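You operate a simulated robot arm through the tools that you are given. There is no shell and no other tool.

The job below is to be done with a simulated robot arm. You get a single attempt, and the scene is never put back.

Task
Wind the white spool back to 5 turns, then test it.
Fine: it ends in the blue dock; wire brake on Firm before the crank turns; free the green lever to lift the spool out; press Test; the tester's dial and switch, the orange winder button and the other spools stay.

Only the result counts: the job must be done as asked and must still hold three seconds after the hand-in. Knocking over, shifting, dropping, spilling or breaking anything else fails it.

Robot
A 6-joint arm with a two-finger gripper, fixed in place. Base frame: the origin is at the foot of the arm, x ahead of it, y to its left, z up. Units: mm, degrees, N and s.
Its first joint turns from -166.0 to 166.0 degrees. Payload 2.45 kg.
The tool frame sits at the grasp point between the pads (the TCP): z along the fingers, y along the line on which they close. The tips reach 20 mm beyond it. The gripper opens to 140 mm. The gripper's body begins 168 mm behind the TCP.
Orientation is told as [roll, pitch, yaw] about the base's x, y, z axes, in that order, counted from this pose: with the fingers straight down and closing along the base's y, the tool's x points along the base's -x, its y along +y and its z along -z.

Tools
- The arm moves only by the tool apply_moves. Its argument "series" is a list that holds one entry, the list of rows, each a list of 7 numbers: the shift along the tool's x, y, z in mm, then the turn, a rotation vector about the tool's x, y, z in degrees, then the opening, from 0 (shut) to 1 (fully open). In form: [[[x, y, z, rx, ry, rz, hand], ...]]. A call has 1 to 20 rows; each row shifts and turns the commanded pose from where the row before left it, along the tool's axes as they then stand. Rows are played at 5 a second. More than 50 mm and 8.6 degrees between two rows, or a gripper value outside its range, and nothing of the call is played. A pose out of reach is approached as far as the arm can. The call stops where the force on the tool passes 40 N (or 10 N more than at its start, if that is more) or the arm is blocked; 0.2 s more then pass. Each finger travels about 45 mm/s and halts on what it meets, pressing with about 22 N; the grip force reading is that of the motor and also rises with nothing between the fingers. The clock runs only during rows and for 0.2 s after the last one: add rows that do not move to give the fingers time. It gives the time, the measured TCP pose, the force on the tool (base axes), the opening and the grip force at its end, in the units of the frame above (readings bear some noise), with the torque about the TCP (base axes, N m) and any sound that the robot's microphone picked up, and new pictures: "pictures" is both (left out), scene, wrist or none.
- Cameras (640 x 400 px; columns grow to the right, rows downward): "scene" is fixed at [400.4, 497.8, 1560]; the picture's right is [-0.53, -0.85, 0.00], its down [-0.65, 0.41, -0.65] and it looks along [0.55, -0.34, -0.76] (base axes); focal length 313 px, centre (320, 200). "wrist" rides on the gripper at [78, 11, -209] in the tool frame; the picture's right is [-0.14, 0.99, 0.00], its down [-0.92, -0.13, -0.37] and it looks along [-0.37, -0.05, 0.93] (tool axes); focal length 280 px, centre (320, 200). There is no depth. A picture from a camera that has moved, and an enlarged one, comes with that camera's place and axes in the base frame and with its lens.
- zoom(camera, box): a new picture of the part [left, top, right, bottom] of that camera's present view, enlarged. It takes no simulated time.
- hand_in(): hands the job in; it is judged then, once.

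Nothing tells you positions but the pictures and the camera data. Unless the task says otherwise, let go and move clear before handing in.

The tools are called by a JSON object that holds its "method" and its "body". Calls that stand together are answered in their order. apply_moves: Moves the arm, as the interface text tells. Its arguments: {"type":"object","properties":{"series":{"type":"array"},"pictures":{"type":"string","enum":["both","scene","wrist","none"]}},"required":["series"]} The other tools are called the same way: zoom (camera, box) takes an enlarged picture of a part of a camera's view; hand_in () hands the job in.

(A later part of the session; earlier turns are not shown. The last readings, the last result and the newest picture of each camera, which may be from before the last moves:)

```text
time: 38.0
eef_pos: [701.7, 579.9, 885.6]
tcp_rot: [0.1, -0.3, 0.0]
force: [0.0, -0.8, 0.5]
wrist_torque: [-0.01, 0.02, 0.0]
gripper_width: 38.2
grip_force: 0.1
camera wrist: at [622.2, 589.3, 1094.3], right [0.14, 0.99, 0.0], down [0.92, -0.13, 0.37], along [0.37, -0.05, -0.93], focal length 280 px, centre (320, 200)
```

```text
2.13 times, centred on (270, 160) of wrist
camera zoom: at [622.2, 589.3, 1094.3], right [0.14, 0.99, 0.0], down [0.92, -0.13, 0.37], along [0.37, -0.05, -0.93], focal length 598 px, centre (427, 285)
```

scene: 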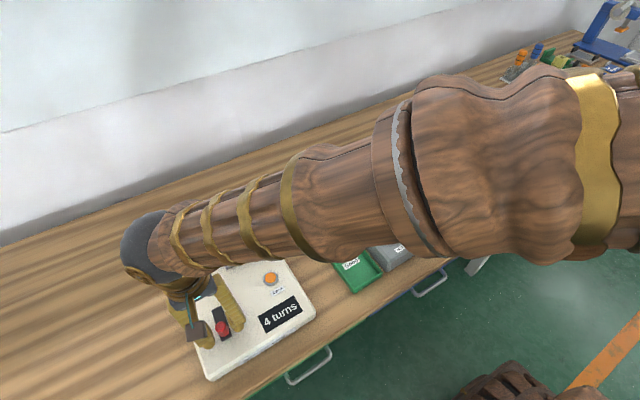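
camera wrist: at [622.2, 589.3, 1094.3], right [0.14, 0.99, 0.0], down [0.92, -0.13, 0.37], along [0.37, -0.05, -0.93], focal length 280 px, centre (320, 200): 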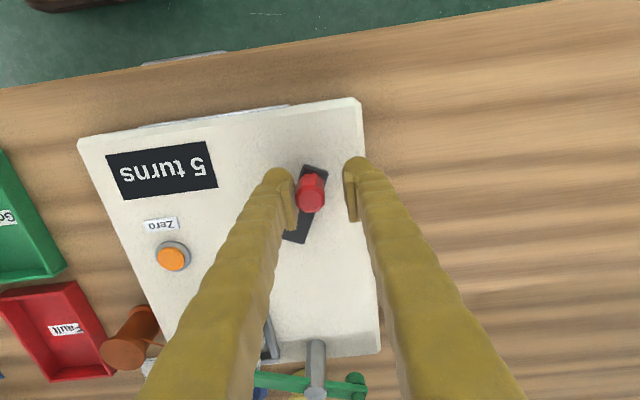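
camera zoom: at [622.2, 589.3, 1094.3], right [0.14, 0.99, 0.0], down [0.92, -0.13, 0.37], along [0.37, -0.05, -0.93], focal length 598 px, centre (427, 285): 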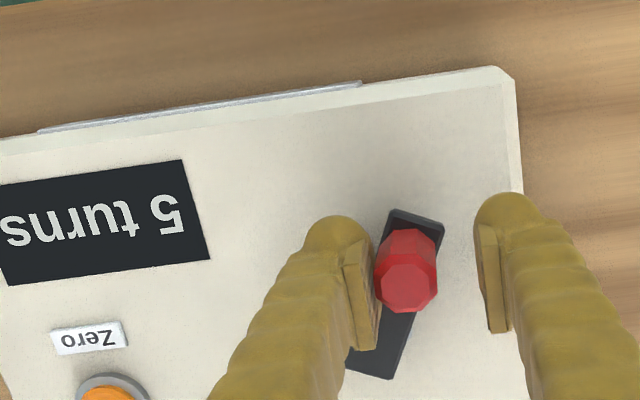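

The crank now sits at ~155° with "5 turns" showing, well inside the band. I'll retreat from the crank and bring one open finger (tool tilted) to the −x side of the green lever arm, to push it off the spool.

{"method": "apply_moves", "body": {"series": [[[0, -5, 0, 0, 0, 0, 0.3], [0, 0, -32, 0, 0, 0, 0.3], [0, 0, -32, 0, 0, 0, 0.4], [-37, -1.9, -6.25, 0, 0, 0, 0.6], [-37, -1.9, -6.25, 0, 0, 0, 0.714], [-37, -1.9, -6.25, 0, 0, 0, 0.714], [-37, -1.9, -6.25, 0, 0, 0, 0.714], [0, 0, 0, 0, -6, 0, 0.714], [0, 0, 0, 0, -6, 0, 0.714], [0, 0, 0, 0, -6, 0, 0.714], [0, 0, 0, 0, 0, 0, 0.714]]]}}

{"method": "zoom", "body": {"camera": "wrist", "box": [220, 60, 420, 200]}}

{"method": "zoom", "body": {"camera": "scene", "box": [150, 180, 330, 360]}}

```text
time: 40.4
eef_pos: [849.7, 567.5, 974.3]
tcp_rot: [0.1, -18.2, -0.1]
force: [-0.2, 0.7, 0.0]
wrist_torque: [0.0, 0.02, 0.0]
gripper_width: 99.9
grip_force: 0.1
camera wrist: at [710.4, 577.8, 1148.3], right [0.13, 0.99, 0.04], down [0.76, -0.13, 0.64], along [0.64, -0.05, -0.77], focal length 280 px, centre (320, 200)
```

scene: 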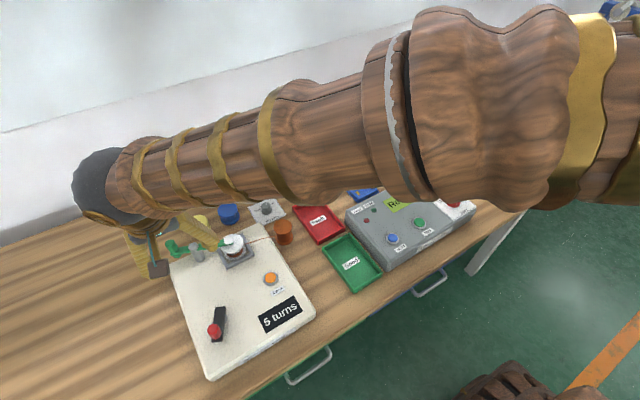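
wrist: 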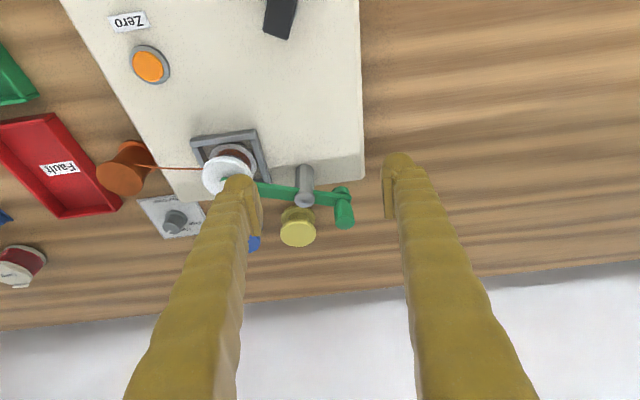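

```text
2.86 times, centred on (320, 130) of wrist
camera zoom: at [710.4, 577.8, 1148.3], right [0.13, 0.99, 0.04], down [0.76, -0.13, 0.64], along [0.64, -0.05, -0.77], focal length 801 px, centre (320, 400)
```

zoom: 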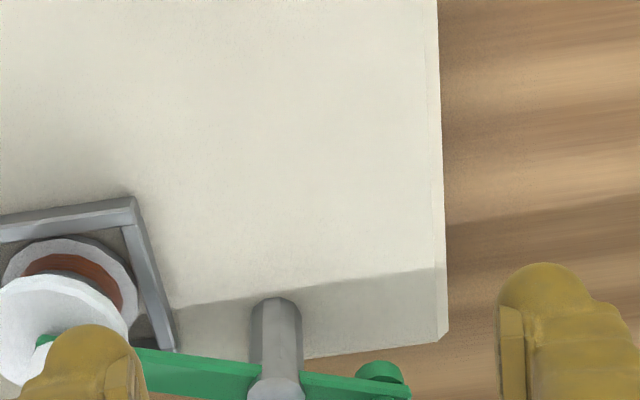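

```text
2.22 times, centred on (240, 270) of scene
camera zoom: at [400.4, 497.8, 1560.0], right [-0.53, -0.85, 0.0], down [-0.65, 0.41, -0.65], along [0.55, -0.34, -0.76], focal length 696 px, centre (498, 44)
```

zoom: 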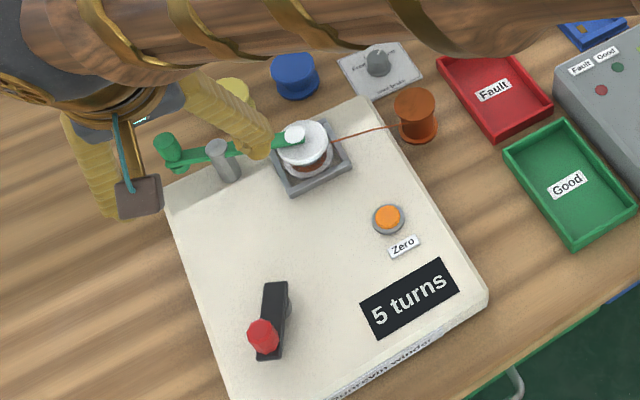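

{"method": "zoom", "body": {"camera": "wrist", "box": [190, 120, 370, 240]}}

{"method": "zoom", "body": {"camera": "wrist", "box": [280, 150, 370, 240]}}

```text
3.33 times, centred on (280, 180) of wrist
camera zoom: at [710.4, 577.8, 1148.3], right [0.13, 0.99, 0.04], down [0.76, -0.13, 0.64], along [0.64, -0.05, -0.77], focal length 935 px, centre (453, 267)
```

zoom: 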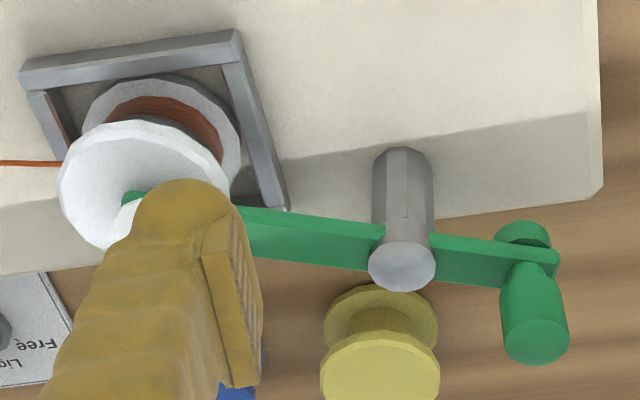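

```text
4.44 times, centred on (325, 195) of wrist
camera zoom: at [710.4, 577.8, 1148.3], right [0.13, 0.99, 0.04], down [0.76, -0.13, 0.64], along [0.64, -0.05, -0.77], focal length 1246 px, centre (298, 222)
```

zoom: 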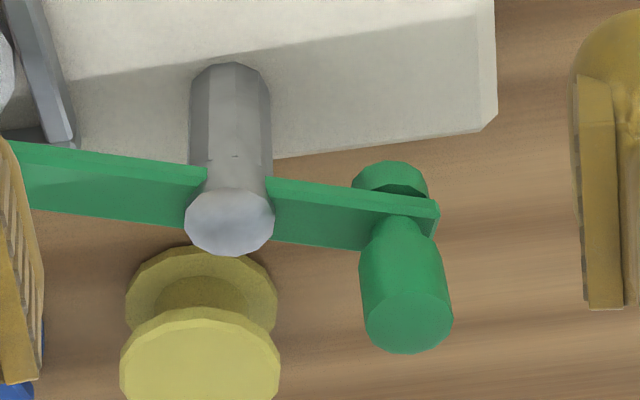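

{"method": "apply_moves", "body": {"series": [[[13.75, 0, 41.8, 0, 0, 0, 0.714], [13.75, 0, 41.8, 0, 0, 0, 0.714], [-9.5, 0, 3.1, 0, 0, 0, 0.714], [-6.6, 0, 2.2, 0, 0, 0, 0.714], [0, 0, 0, 0, 0, 0, 0.714]]]}}

{"method": "zoom", "body": {"camera": "wrist", "box": [190, 120, 370, 240]}}

{"method": "zoom", "body": {"camera": "scene", "box": [150, 200, 290, 290]}}

```text
time: 41.6
eef_pos: [866.0, 567.6, 885.3]
tcp_rot: [0.0, -18.2, -0.1]
force: [0.1, -0.3, -0.5]
wrist_torque: [0.01, 0.01, 0.01]
gripper_width: 100.2
grip_force: 0.1
camera wrist: at [725.8, 577.0, 1060.3], right [0.13, 0.99, 0.04], down [0.76, -0.13, 0.64], along [0.64, -0.05, -0.77], focal length 280 px, centre (320, 200)
```

scene: 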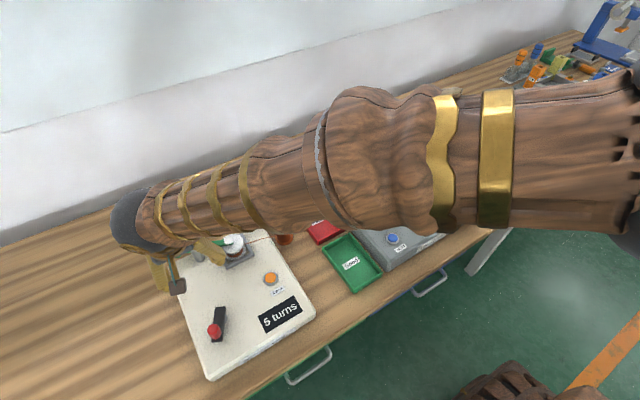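
wrist: 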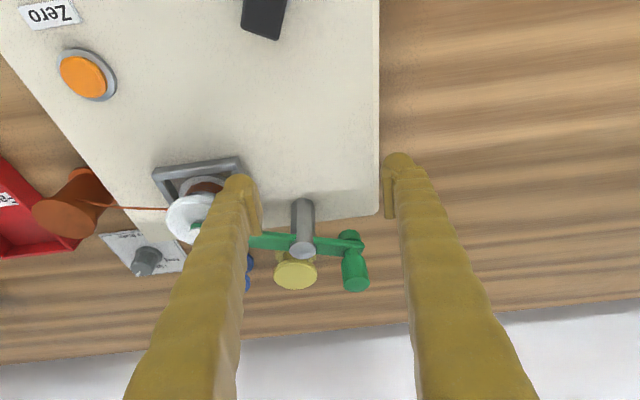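

```text
3.33 times, centred on (280, 180) of wrist
camera zoom: at [725.8, 577.0, 1060.3], right [0.13, 0.99, 0.04], down [0.76, -0.13, 0.64], along [0.64, -0.05, -0.77], focal length 935 px, centre (453, 267)
```

zoom: 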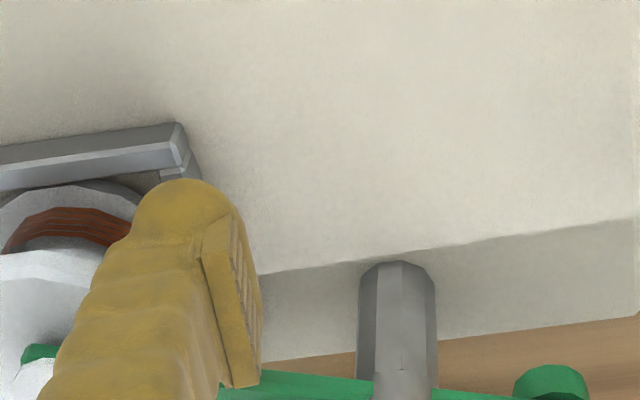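

```text
4.44 times, centred on (220, 245) of scene
camera zoom: at [400.4, 497.8, 1560.0], right [-0.53, -0.85, 0.0], down [-0.65, 0.41, -0.65], along [0.55, -0.34, -0.76], focal length 1391 px, centre (764, 0)
```

zoom: 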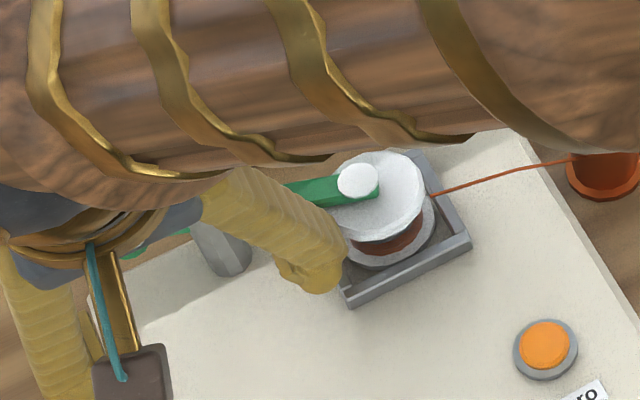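

{"method": "apply_moves", "body": {"series": [[[0, 4, 0, 0, 0, 0, 0.714], [-4.75, 0, 1.56, 0, 0, 0, 0.714], [-4.75, 0, 1.56, 0, 0, 0, 0.714], [-4.75, 0, 1.56, 0, 0, 0, 0.714], [0, 0, 0, 0, 0, 0, 0.714]]]}}

{"method": "zoom", "body": {"camera": "scene", "box": [150, 200, 290, 290]}}

{"method": "zoom", "body": {"camera": "wrist", "box": [150, 150, 400, 310]}}

```text
time: 42.5
eef_pos: [876.0, 573.0, 881.8]
tcp_rot: [-0.1, -17.8, -0.1]
force: [-1.7, 2.3, -5.4]
wrist_torque: [0.32, 0.08, -0.09]
gripper_width: 98.1
grip_force: 0.0
stopped in row 4: the force on the tool passed its limit at 43 N (the readings are from after the stop); the commanded pose is now the measured one
camera wrist: at [736.5, 582.3, 1056.9], right [0.13, 0.99, 0.04], down [0.76, -0.13, 0.63], along [0.63, -0.05, -0.77], focal length 280 px, centre (320, 200)
```

scene: 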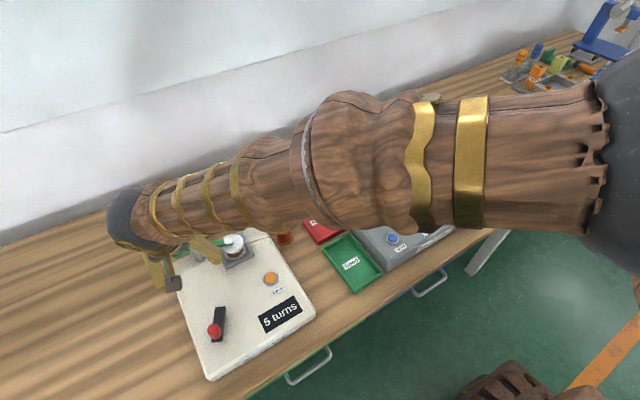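
wrist: 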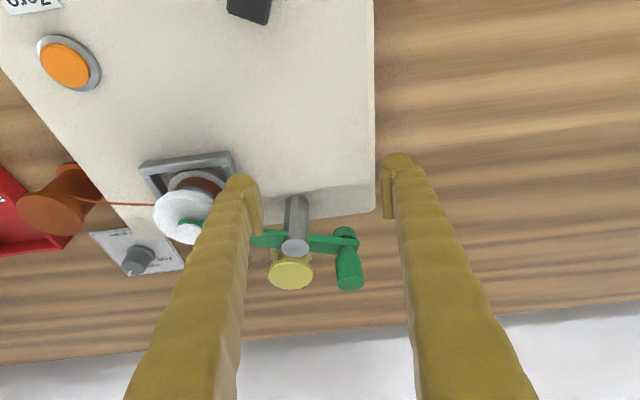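

```text
4.44 times, centred on (220, 245) of scene
camera zoom: at [400.4, 497.8, 1560.0], right [-0.53, -0.85, 0.0], down [-0.65, 0.41, -0.65], along [0.55, -0.34, -0.76], focal length 1391 px, centre (764, 0)
```

zoom: 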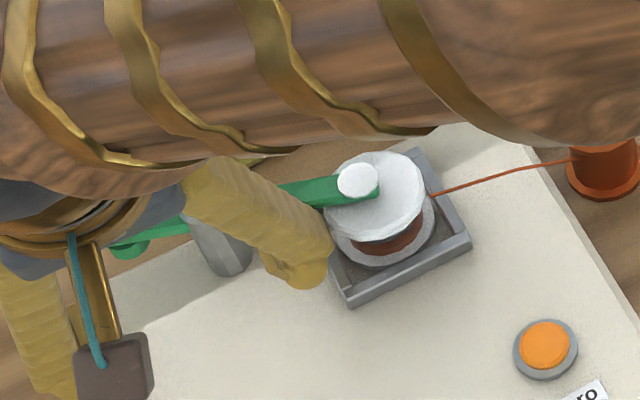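

```text
2.50 times, centred on (275, 230) of wrist
camera zoom: at [736.5, 582.3, 1056.9], right [0.13, 0.99, 0.04], down [0.76, -0.13, 0.63], along [0.63, -0.05, -0.77], focal length 701 px, centre (432, 125)
```

zoom: 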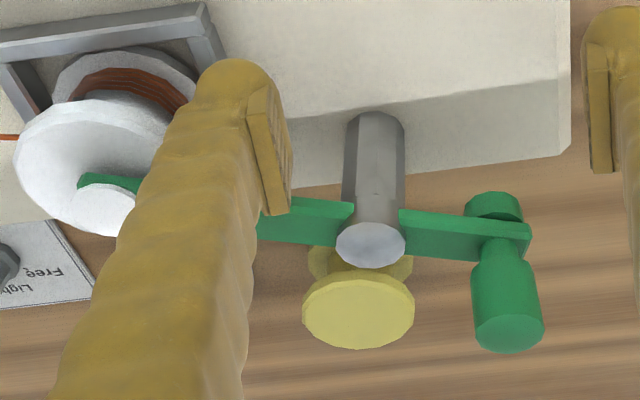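

The lever didn't move when pushed toward +x (43 N), so it probably swings the other way. I'll back off, rise, turn the tool so the fingers straddle the lever arm, and grip it to swing it toward −x.

{"method": "apply_moves", "body": {"series": [[[9.5, 0, -3.1, 0, 0, 0, 0.714], [-14.05, 0, -42.75, 0, 0, 0, 0.714], [-14.05, 0, -42.75, 0, 0, 0, 0.7], [0, 0, 0, -2.48, 0, -7.53, 0.6], [0, 0, 0, -2.48, 0, -7.53, 0.5], [0, 0, 0, -2.48, 0, -7.53, 0.4], [0, 0, 0, -2.48, 0, -7.53, 0.4], [0, 0, 0, -2.48, 0, -7.53, 0.4], [0, 0, 0, -2.48, 0, -7.53, 0.4], [0, 0, 0, -2.48, 0, -7.53, 0.4], [0, 0, 0, -2.48, 0, -7.53, 0.4], [0, 0, 0, -2.48, 0, -7.53, 0.4], [0, 0, 0, 0, 0, 0, 0.4]]]}}

```text
time: 45.4
eef_pos: [867.0, 572.5, 972.7]
tcp_rot: [0.5, -18.0, 71.1]
force: [0.2, 0.6, 0.2]
wrist_torque: [-0.02, 0.01, 0.01]
gripper_width: 55.8
grip_force: 0.0
camera wrist: at [812.1, 442.2, 1147.2], right [-0.9, 0.44, 0.05], down [0.37, 0.68, 0.63], along [0.25, 0.59, -0.77], focal length 280 px, centre (320, 200)
```

scene: 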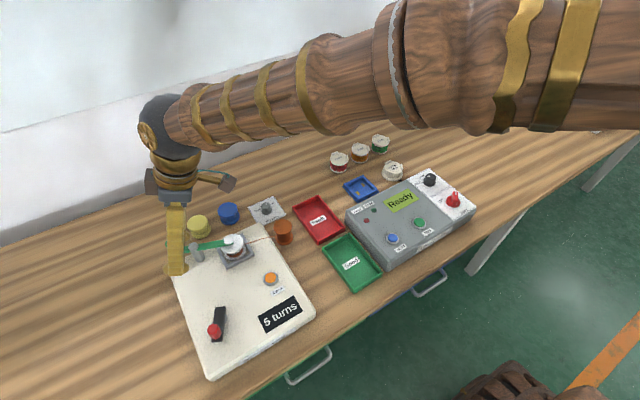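
wrist: 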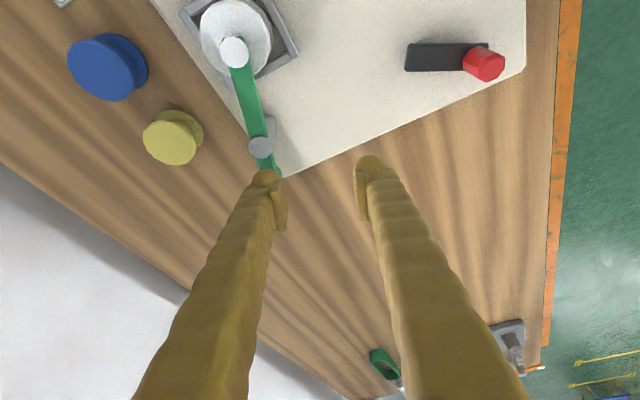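

{"method": "zoom", "body": {"camera": "wrist", "box": [180, 0, 320, 190]}}

{"method": "zoom", "body": {"camera": "scene", "box": [150, 200, 290, 290]}}

```text
2.11 times, centred on (250, 95) of wrist
camera zoom: at [812.1, 442.2, 1147.2], right [-0.9, 0.44, 0.05], down [0.37, 0.68, 0.63], along [0.25, 0.59, -0.77], focal length 590 px, centre (467, 421)
```

zoom: 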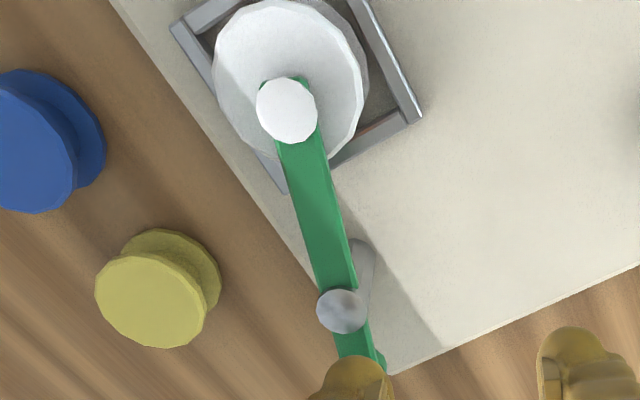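

```text
4.44 times, centred on (220, 245) of scene
camera zoom: at [400.4, 497.8, 1560.0], right [-0.53, -0.85, 0.0], down [-0.65, 0.41, -0.65], along [0.55, -0.34, -0.76], focal length 1391 px, centre (764, 0)
```

zoom: 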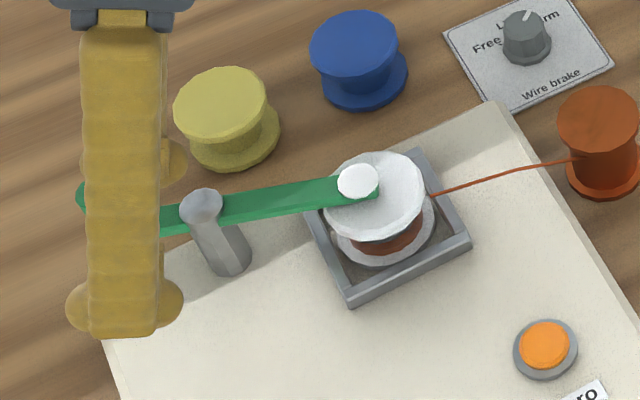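

{"method": "apply_moves", "body": {"series": [[[20.2, -19.3, 6.6, 0, 0, 0, 0.4], [20.2, -19.3, 6.6, 0, 0, 0, 0.4], [20.2, -19.3, 6.6, 0, 0, 0, 0.4], [0, 0, 0, 0, 0, 0, 0.4]]]}}

{"method": "zoom", "body": {"camera": "wrist", "box": [220, 60, 420, 240]}}

{"method": "zoom", "body": {"camera": "scene", "box": [150, 200, 290, 290]}}

```text
time: 46.4
eef_pos: [904.6, 504.9, 935.2]
tcp_rot: [0.3, -18.0, 71.2]
force: [-0.6, 0.1, -0.6]
wrist_torque: [-0.04, -0.04, 0.01]
gripper_width: 56.0
grip_force: 0.1
camera wrist: at [849.8, 375.4, 1108.9], right [-0.9, 0.44, 0.05], down [0.37, 0.68, 0.63], along [0.25, 0.59, -0.77], focal length 280 px, centre (320, 200)
```

scene: 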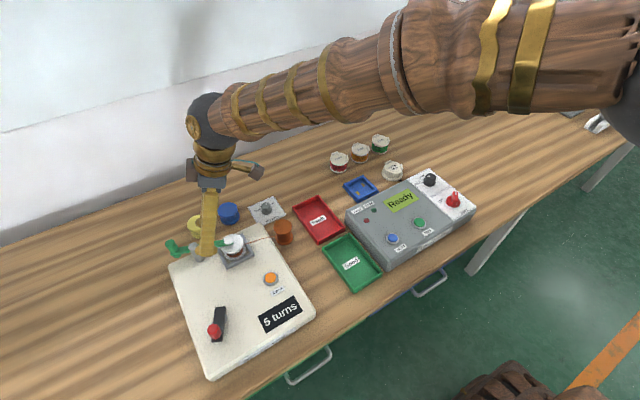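
wrist: 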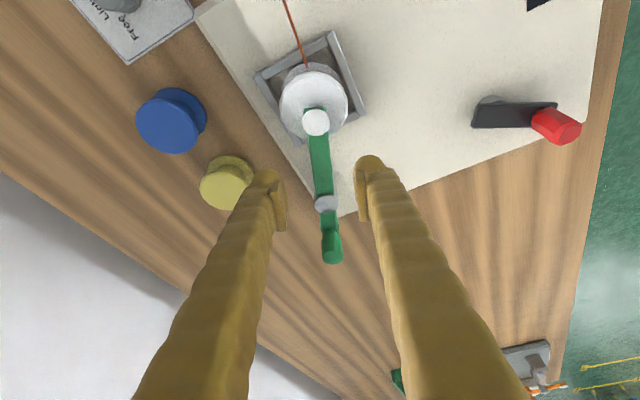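

```text
2.22 times, centred on (320, 150) of wrist
camera zoom: at [849.8, 375.4, 1108.9], right [-0.9, 0.44, 0.05], down [0.37, 0.68, 0.63], along [0.25, 0.59, -0.77], focal length 623 px, centre (320, 311)
```

zoom: 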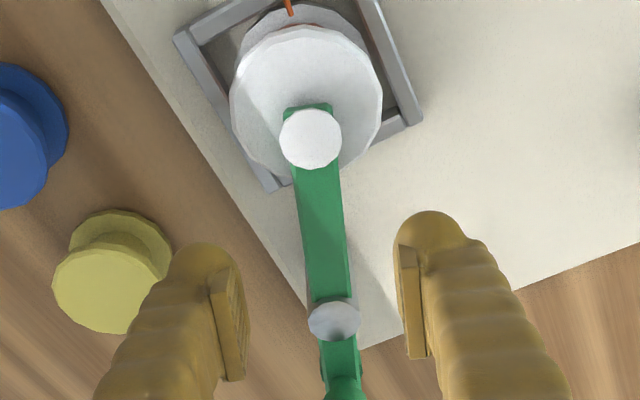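

```text
4.44 times, centred on (220, 245) of scene
camera zoom: at [400.4, 497.8, 1560.0], right [-0.53, -0.85, 0.0], down [-0.65, 0.41, -0.65], along [0.55, -0.34, -0.76], focal length 1391 px, centre (764, 0)
```

zoom: 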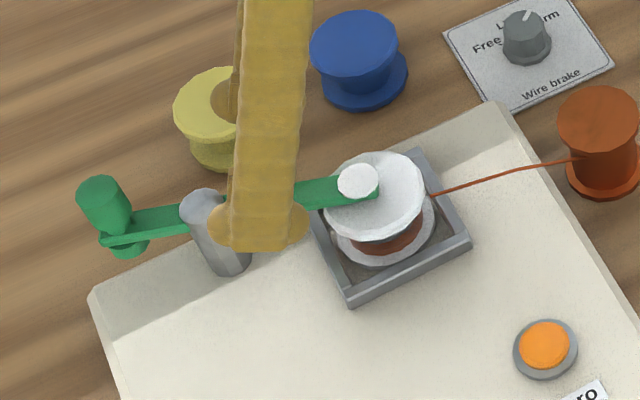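

{"method": "apply_moves", "body": {"series": [[[4.6, 0, 14.3, 0, 0, 0, 0.4], [4.6, 0, 14.3, 0, 0, 0, 0.4], [4.6, 0, 14.3, 0, 0, 0, 0.4], [0, 0, 0, 0, 0, 0, 0.25], [0, 0, 0, 0, 0, 0, 0.15], [0, 0, 0, 0, 0, 0, 0.1], [0, 0, 0, 0, 0, 0, 0.08], [0, 0, 0, 0, 0, 0, 0.08]]]}}

{"method": "zoom", "body": {"camera": "wrist", "box": [220, 60, 420, 240]}}

{"method": "zoom", "body": {"camera": "scene", "box": [150, 200, 290, 290]}}

```text
time: 48.1
eef_pos: [903.9, 504.8, 890.6]
tcp_rot: [0.3, -18.0, 71.1]
force: [-13.1, 5.8, -5.8]
wrist_torque: [-0.1, 0.01, 0.11]
gripper_width: 21.0
grip_force: 7.2
camera wrist: at [849.3, 375.7, 1064.5], right [-0.9, 0.44, 0.05], down [0.37, 0.68, 0.63], along [0.25, 0.59, -0.77], focal length 280 px, centre (320, 200)
```

scene: 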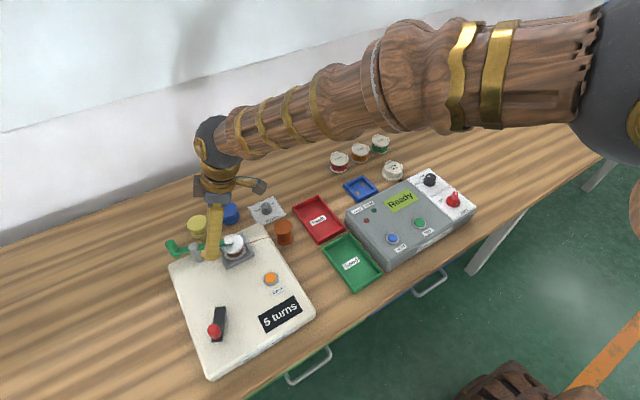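
wrist: 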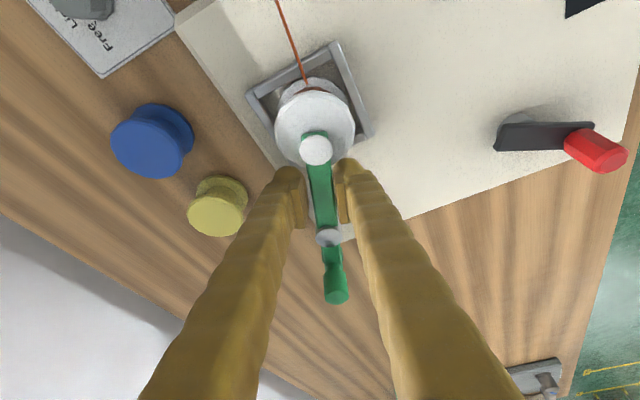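

```text
2.22 times, centred on (320, 150) of wrist
camera zoom: at [849.3, 375.7, 1064.5], right [-0.9, 0.44, 0.05], down [0.37, 0.68, 0.63], along [0.25, 0.59, -0.77], focal length 623 px, centre (320, 311)
```

zoom: 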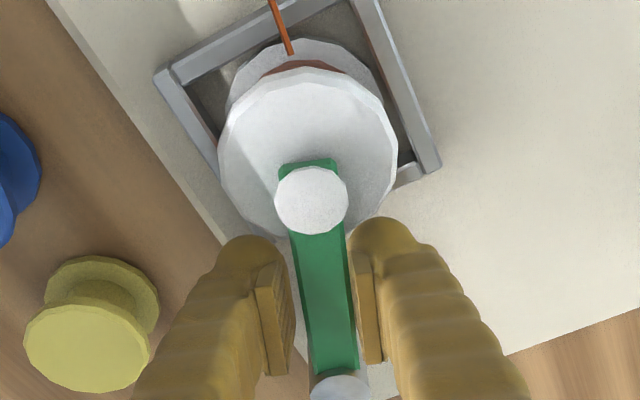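

```text
4.44 times, centred on (220, 245) of scene
camera zoom: at [400.4, 497.8, 1560.0], right [-0.53, -0.85, 0.0], down [-0.65, 0.41, -0.65], along [0.55, -0.34, -0.76], focal length 1391 px, centre (764, 0)
```

zoom: 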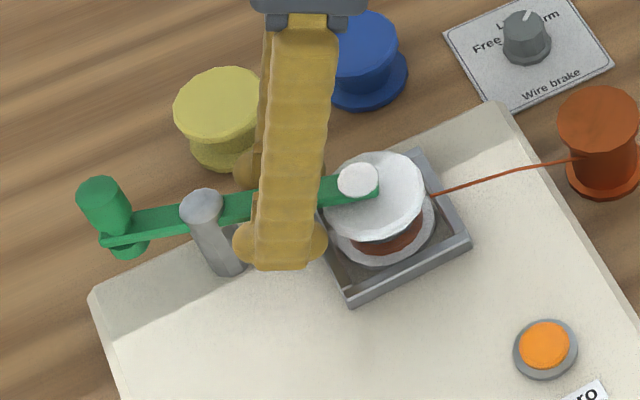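

{"method": "apply_moves", "body": {"series": [[[0, 2.5, 0, 0, 0, 0, 0.17], [-0.24, 2.36, 0.08, 0.93, 0, 2.85, 0.17], [-0.24, 2.36, 0.08, 0.93, 0, 2.85, 0.17], [-0.24, 2.36, 0.08, 0.93, 0, 2.85, 0.17], [0, 0, 0, 0, 0, 0, 0.17]]]}}

{"method": "zoom", "body": {"camera": "wrist", "box": [220, 60, 420, 240]}}

{"method": "zoom", "body": {"camera": "scene", "box": [150, 200, 290, 290]}}

```text
time: 49.4
eef_pos: [893.9, 508.3, 888.7]
tcp_rot: [0.4, -18.0, 62.2]
force: [-0.7, -0.3, 0.0]
wrist_torque: [-0.02, -0.02, -0.01]
gripper_width: 23.9
grip_force: 0.3
camera wrist: at [821.5, 389.7, 1064.3], right [-0.81, 0.58, 0.05], down [0.47, 0.61, 0.63], along [0.34, 0.54, -0.77], focal length 280 px, centre (320, 200)
```

scene: 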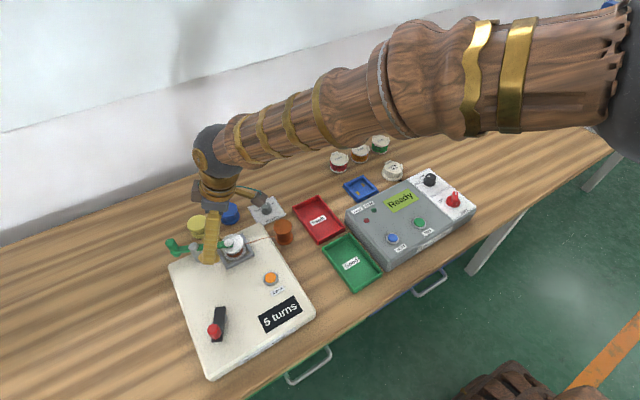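
wrist: 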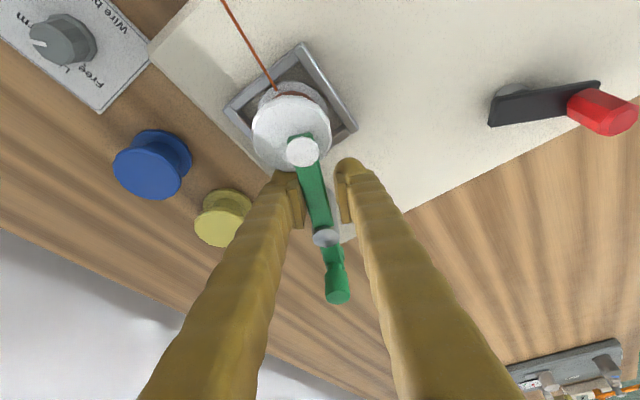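

```text
2.22 times, centred on (320, 150) of wrist
camera zoom: at [821.5, 389.7, 1064.3], right [-0.81, 0.58, 0.05], down [0.47, 0.61, 0.63], along [0.34, 0.54, -0.77], focal length 623 px, centre (320, 311)
```

zoom: 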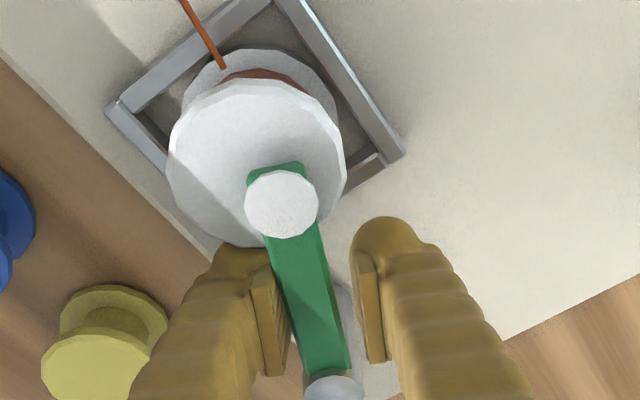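

```text
4.44 times, centred on (220, 245) of scene
camera zoom: at [400.4, 497.8, 1560.0], right [-0.53, -0.85, 0.0], down [-0.65, 0.41, -0.65], along [0.55, -0.34, -0.76], focal length 1391 px, centre (764, 0)
```

zoom: 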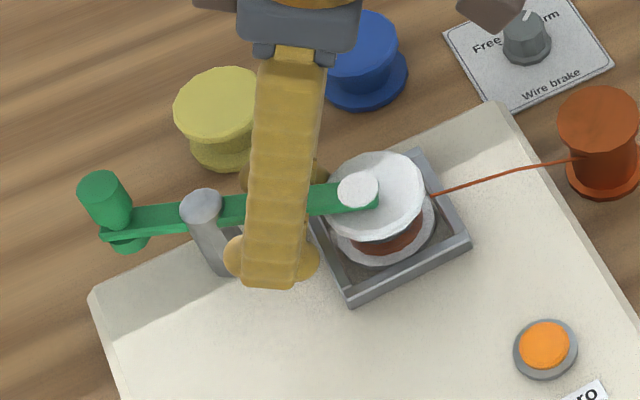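

The lever swings freely this way. I'll keep swinging it about the post.

{"method": "apply_moves", "body": {"series": [[[-0.48, 4.72, 0.15, 1.85, 0, 5.71, 0.17], [-0.48, 4.72, 0.15, 1.85, 0, 5.71, 0.17], [-0.48, 4.72, 0.15, 1.85, 0, 5.71, 0.17], [-0.48, 4.72, 0.15, 1.85, 0, 5.71, 0.17], [0, 0, 0, 0, 0, 0, 0.17]]]}}

{"method": "zoom", "body": {"camera": "wrist", "box": [220, 60, 420, 240]}}

{"method": "zoom", "body": {"camera": "scene", "box": [150, 200, 290, 290]}}

```text
time: 50.5
eef_pos: [881.6, 521.9, 891.2]
tcp_rot: [0.4, -17.8, 38.0]
force: [2.6, 1.1, 1.8]
wrist_torque: [-0.01, -0.06, 0.1]
gripper_width: 23.9
grip_force: 0.4
camera wrist: at [766.4, 442.8, 1065.7], right [-0.51, 0.86, 0.05], down [0.68, 0.37, 0.63], along [0.53, 0.35, -0.77], focal length 280 px, centre (320, 200)
```

scene: 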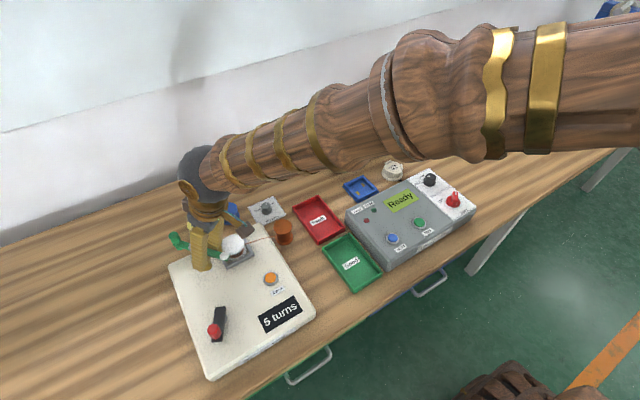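
wrist: 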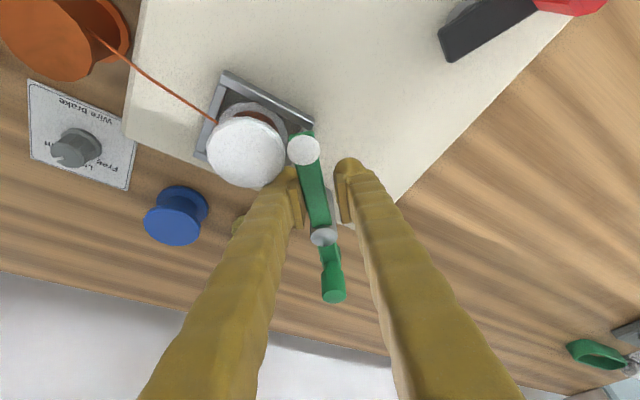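

```text
2.22 times, centred on (320, 150) of wrist
camera zoom: at [766.4, 442.8, 1065.7], right [-0.51, 0.86, 0.05], down [0.68, 0.37, 0.63], along [0.53, 0.35, -0.77], focal length 623 px, centre (320, 311)
```

zoom: 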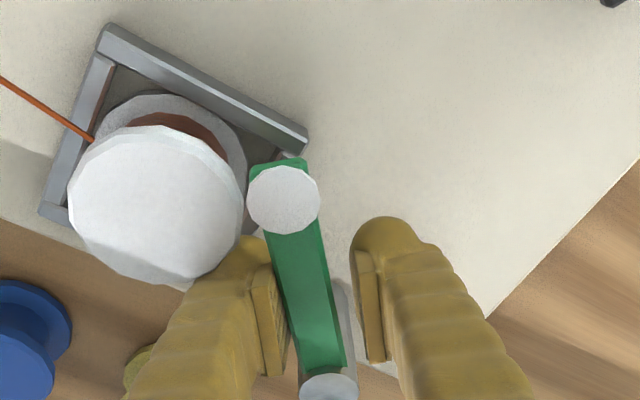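

```text
4.44 times, centred on (220, 245) of scene
camera zoom: at [400.4, 497.8, 1560.0], right [-0.53, -0.85, 0.0], down [-0.65, 0.41, -0.65], along [0.55, -0.34, -0.76], focal length 1391 px, centre (764, 0)
```

zoom: 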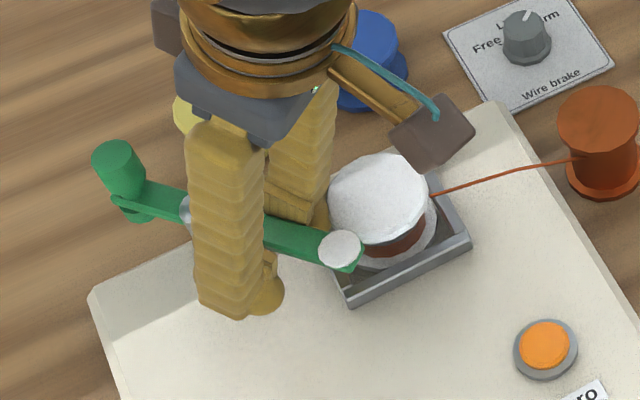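

{"method": "apply_moves", "body": {"series": [[[-0.48, 4.72, 0.15, 1.85, 0, 5.71, 0.17], [-0.48, 4.72, 0.15, 1.85, 0, 5.71, 0.17], [-0.48, 4.72, 0.15, 1.85, 0, 5.71, 0.17], [-0.48, 4.72, 0.15, 1.85, 0, 5.71, 0.17], [-0.48, 4.72, 0.15, 1.85, 0, 5.71, 0.17], [0, 0, 0, 0, 0, 0, 0.17]]]}}

{"method": "zoom", "body": {"camera": "scene", "box": [150, 200, 290, 290]}}

```text
time: 52.0
eef_pos: [874.2, 545.0, 890.2]
tcp_rot: [0.2, -17.6, 8.0]
force: [0.5, 0.0, 0.0]
wrist_torque: [-0.02, 0.01, 0.02]
gripper_width: 23.8
grip_force: 0.0
camera wrist: at [734.8, 533.6, 1065.2], right [-0.01, 1.0, 0.05], down [0.78, -0.02, 0.63], along [0.63, 0.04, -0.78], focal length 280 px, centre (320, 200)
```

scene: 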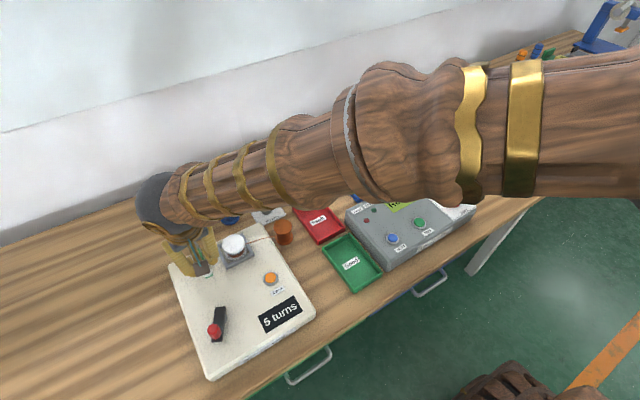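
wrist: 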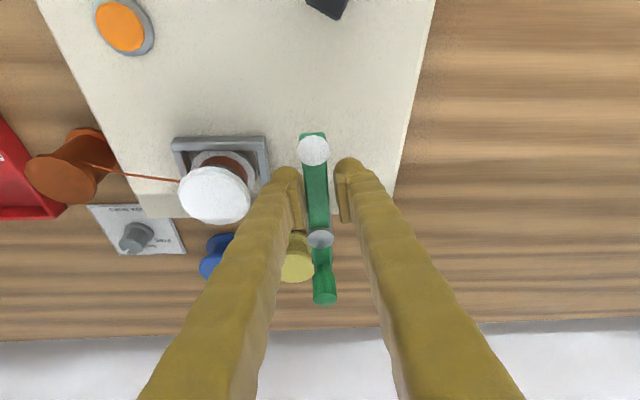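

```text
4.44 times, centred on (220, 245) of scene
camera zoom: at [400.4, 497.8, 1560.0], right [-0.53, -0.85, 0.0], down [-0.65, 0.41, -0.65], along [0.55, -0.34, -0.76], focal length 1391 px, centre (764, 0)
```

zoom: 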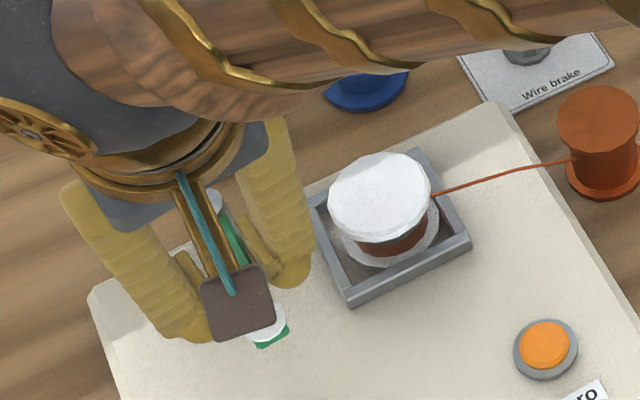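

The lever now points toward −x, clear of the spool. I'll release it, rise, and look closely at the spool and cradle.

{"method": "apply_moves", "body": {"series": [[[0, 0, 0, 0, 0, 0, 0.3], [0, 0, 0, 0, 0, 0, 0.4], [-13.6, 0, -42.9, 0, 0, 0, 0.4], [-13.6, 0, -42.9, 0, 0, 0, 0.4], [-10, 0, -32, 0, 0, 0, 0.4], [0, 0, 0, 0, 0, 0, 0.4]]]}}

{"method": "zoom", "body": {"camera": "scene", "box": [200, 215, 280, 275]}}

{"method": "zoom", "body": {"camera": "wrist", "box": [160, 60, 340, 200]}}

```text
time: 53.4
eef_pos: [874.4, 542.2, 1014.3]
tcp_rot: [0.2, -17.6, 8.1]
force: [-0.1, 0.5, 0.3]
wrist_torque: [-0.02, -0.03, -0.04]
gripper_width: 55.8
grip_force: 0.1
camera wrist: at [735.7, 531.8, 1190.3], right [-0.01, 1.0, 0.05], down [0.78, -0.02, 0.63], along [0.63, 0.04, -0.78], focal length 280 px, centre (320, 200)
```

scene: 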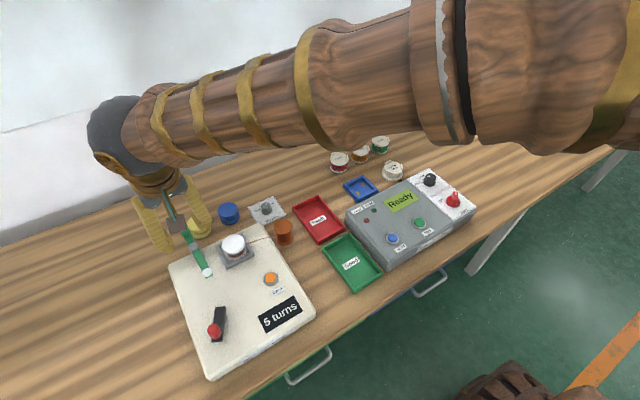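
wrist: 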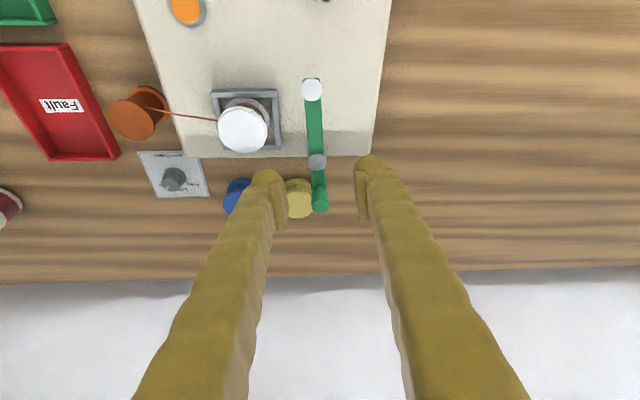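

```text
6.67 times, centred on (240, 245) of scene
camera zoom: at [400.4, 497.8, 1560.0], right [-0.53, -0.85, 0.0], down [-0.65, 0.41, -0.65], along [0.55, -0.34, -0.76], focal length 2087 px, centre (853, -100)
```

zoom: 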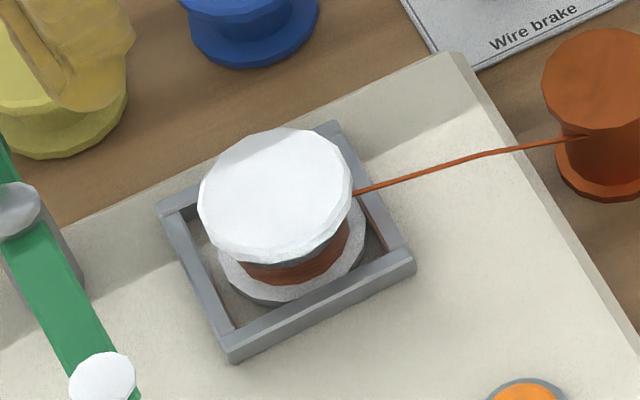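

```text
2.86 times, centred on (250, 130) of wrist
camera zoom: at [735.7, 531.8, 1190.3], right [-0.01, 1.0, 0.05], down [0.78, -0.02, 0.63], along [0.63, 0.04, -0.78], focal length 801 px, centre (520, 400)
```

zoom: 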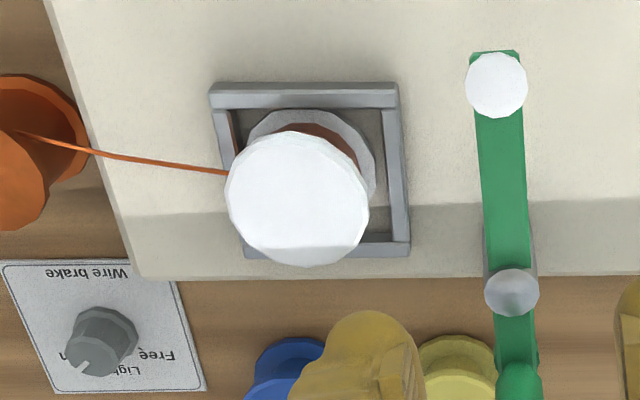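

The lever stays open. The spool centre is at ~(886.5, 457) with a ~59 mm flange (top ~874), and the cradle wall top is at ~845. I'll rotate so the fingers close along x, away from the wire, and hover over the spool.

{"method": "apply_moves", "body": {"series": [[[0, 0, 0, -2.48, 0, -7.82, 0.5], [0, 0, 0, -2.48, 0, -7.82, 0.56], [0, 0, 0, -2.48, 0, -7.82, 0.6], [0, 0, 0, -2.48, 0, -7.82, 0.6], [0, 0, 0, -2.48, 0, -7.82, 0.6], [0, 0, 0, -2.48, 0, -7.82, 0.6], [0, 0, 0, -2.48, 0, -7.82, 0.6], [0, 0, 0, -2.48, 0, -7.82, 0.6], [0, 0, 0, -2.48, 0, -7.82, 0.6], [0, 0, 0, -2.48, 0, -7.82, 0.6], [0, 0, 0, 0, 3.6, 0, 0.6], [34.3, -4.2, 20.3, 0, 0, 0, 0.6], [34.3, -4.2, 20.3, 0, 0, 0, 0.6], [34.3, -4.2, 20.3, 0, 0, 0, 0.6], [0, 0, 0, 0, 0, 0, 0.6]]]}}

{"method": "zoom", "body": {"camera": "wrist", "box": [220, 60, 420, 240]}}

{"method": "zoom", "body": {"camera": "scene", "box": [170, 190, 310, 290]}}

```text
time: 56.5
eef_pos: [887.0, 458.8, 929.7]
tcp_rot: [0.1, -14.2, 90.3]
force: [-1.1, 0.1, 0.3]
wrist_torque: [0.0, -0.03, 0.01]
gripper_width: 84.3
grip_force: 0.1
camera wrist: at [875.3, 330.2, 1114.0], right [-0.99, 0.13, 0.03], down [0.12, 0.8, 0.58], along [0.05, 0.58, -0.81], focal length 280 px, centre (320, 200)
```

scene: 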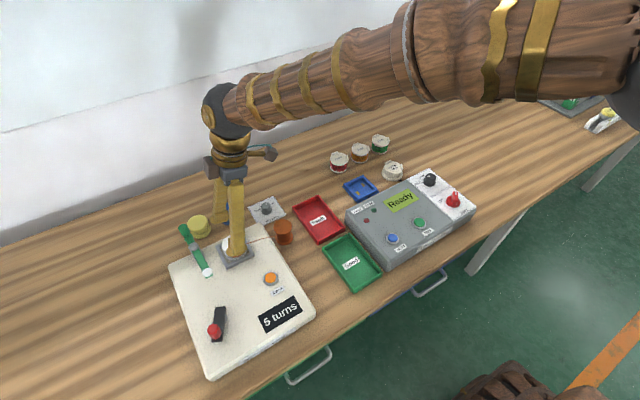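
wrist: 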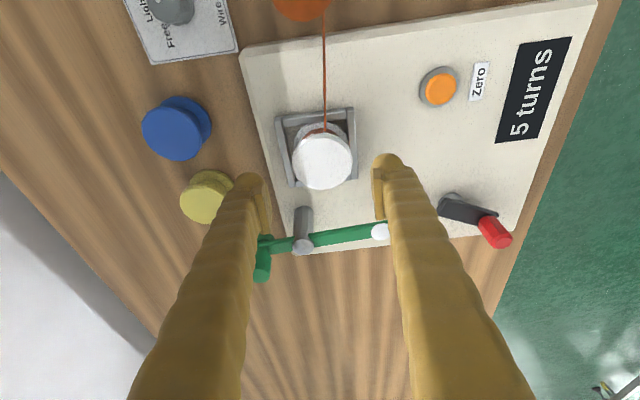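

```text
2.22 times, centred on (320, 150) of wrist
camera zoom: at [875.3, 330.2, 1114.0], right [-0.99, 0.13, 0.03], down [0.12, 0.8, 0.58], along [0.05, 0.58, -0.81], focal length 623 px, centre (320, 311)
```

zoom: 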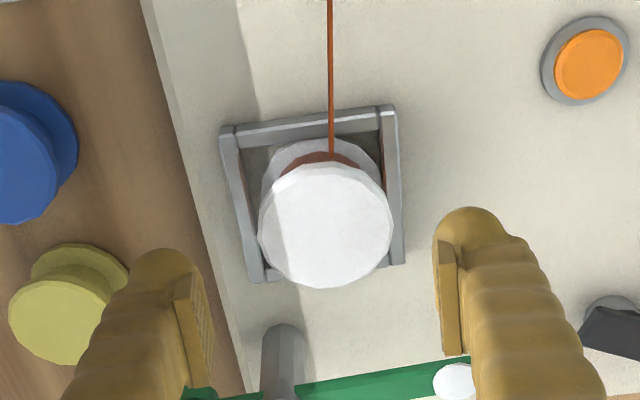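

```text
4.00 times, centred on (240, 240) of scene
camera zoom: at [400.4, 497.8, 1560.0], right [-0.53, -0.85, 0.0], down [-0.65, 0.41, -0.65], along [0.55, -0.34, -0.76], focal length 1252 px, centre (640, 40)
```

zoom: 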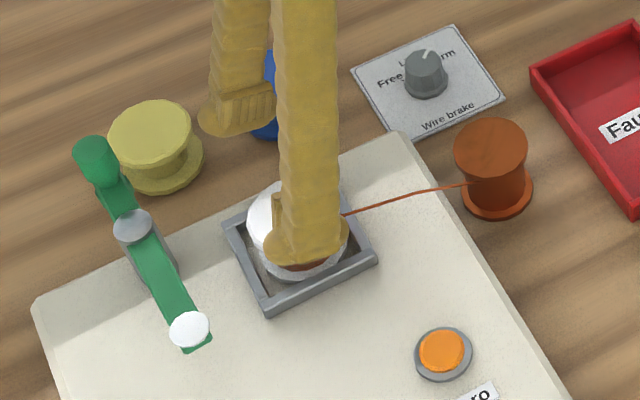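

{"method": "apply_moves", "body": {"series": [[[4.3, 2.5, 17, 0, 0, 0, 0.6], [4.3, 0, 17, 0, 0, 0, 0.6], [4.2, 0, 16.5, 0, 0, 0, 0.6], [0, 0, 0, 0, 0, 0, 0.6]]]}}

{"method": "zoom", "body": {"camera": "wrist", "box": [220, 80, 420, 260]}}

{"method": "zoom", "body": {"camera": "scene", "box": [190, 210, 290, 280]}}

```text
time: 57.5
eef_pos: [883.2, 459.5, 877.8]
tcp_rot: [0.0, -14.2, 90.3]
force: [-0.3, -0.8, -0.8]
wrist_torque: [0.03, 0.03, 0.01]
gripper_width: 84.1
grip_force: 0.0
camera wrist: at [872.2, 331.5, 1060.9], right [-0.99, 0.13, 0.03], down [0.12, 0.8, 0.58], along [0.05, 0.58, -0.81], focal length 280 px, centre (320, 200)
```

scene: 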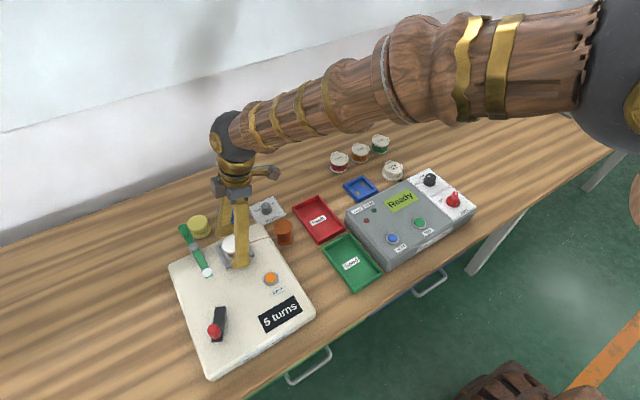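
wrist: 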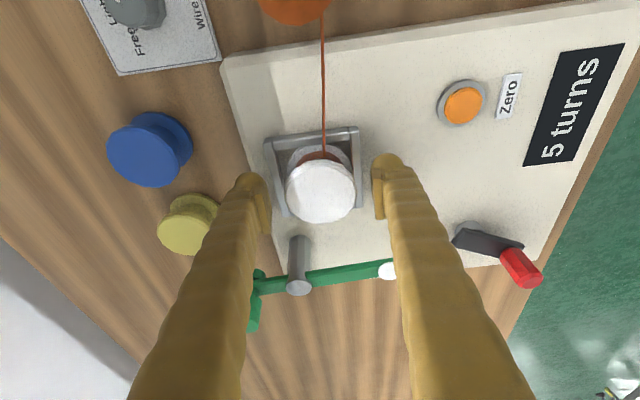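

```text
2.22 times, centred on (320, 170) of wrist
camera zoom: at [872.2, 331.5, 1060.9], right [-0.99, 0.13, 0.03], down [0.12, 0.8, 0.58], along [0.05, 0.58, -0.81], focal length 623 px, centre (320, 267)
```

zoom: 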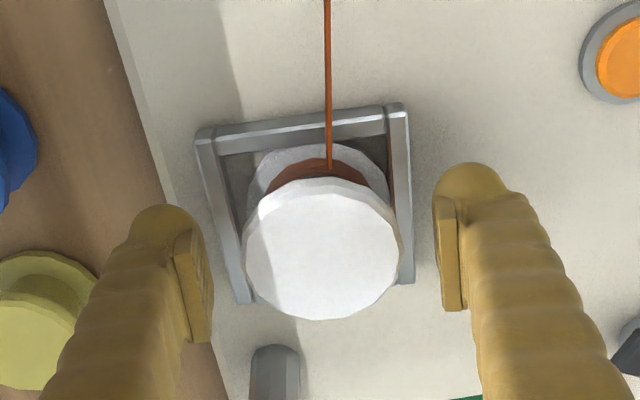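

```text
5.71 times, centred on (240, 245) of scene
camera zoom: at [400.4, 497.8, 1560.0], right [-0.53, -0.85, 0.0], down [-0.65, 0.41, -0.65], along [0.55, -0.34, -0.76], focal length 1789 px, centre (777, -57)
```

zoom: 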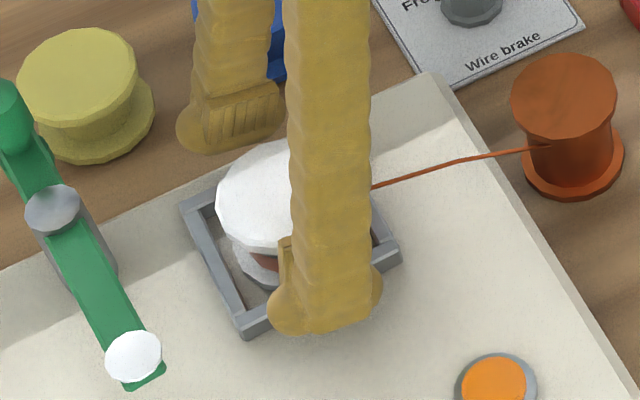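

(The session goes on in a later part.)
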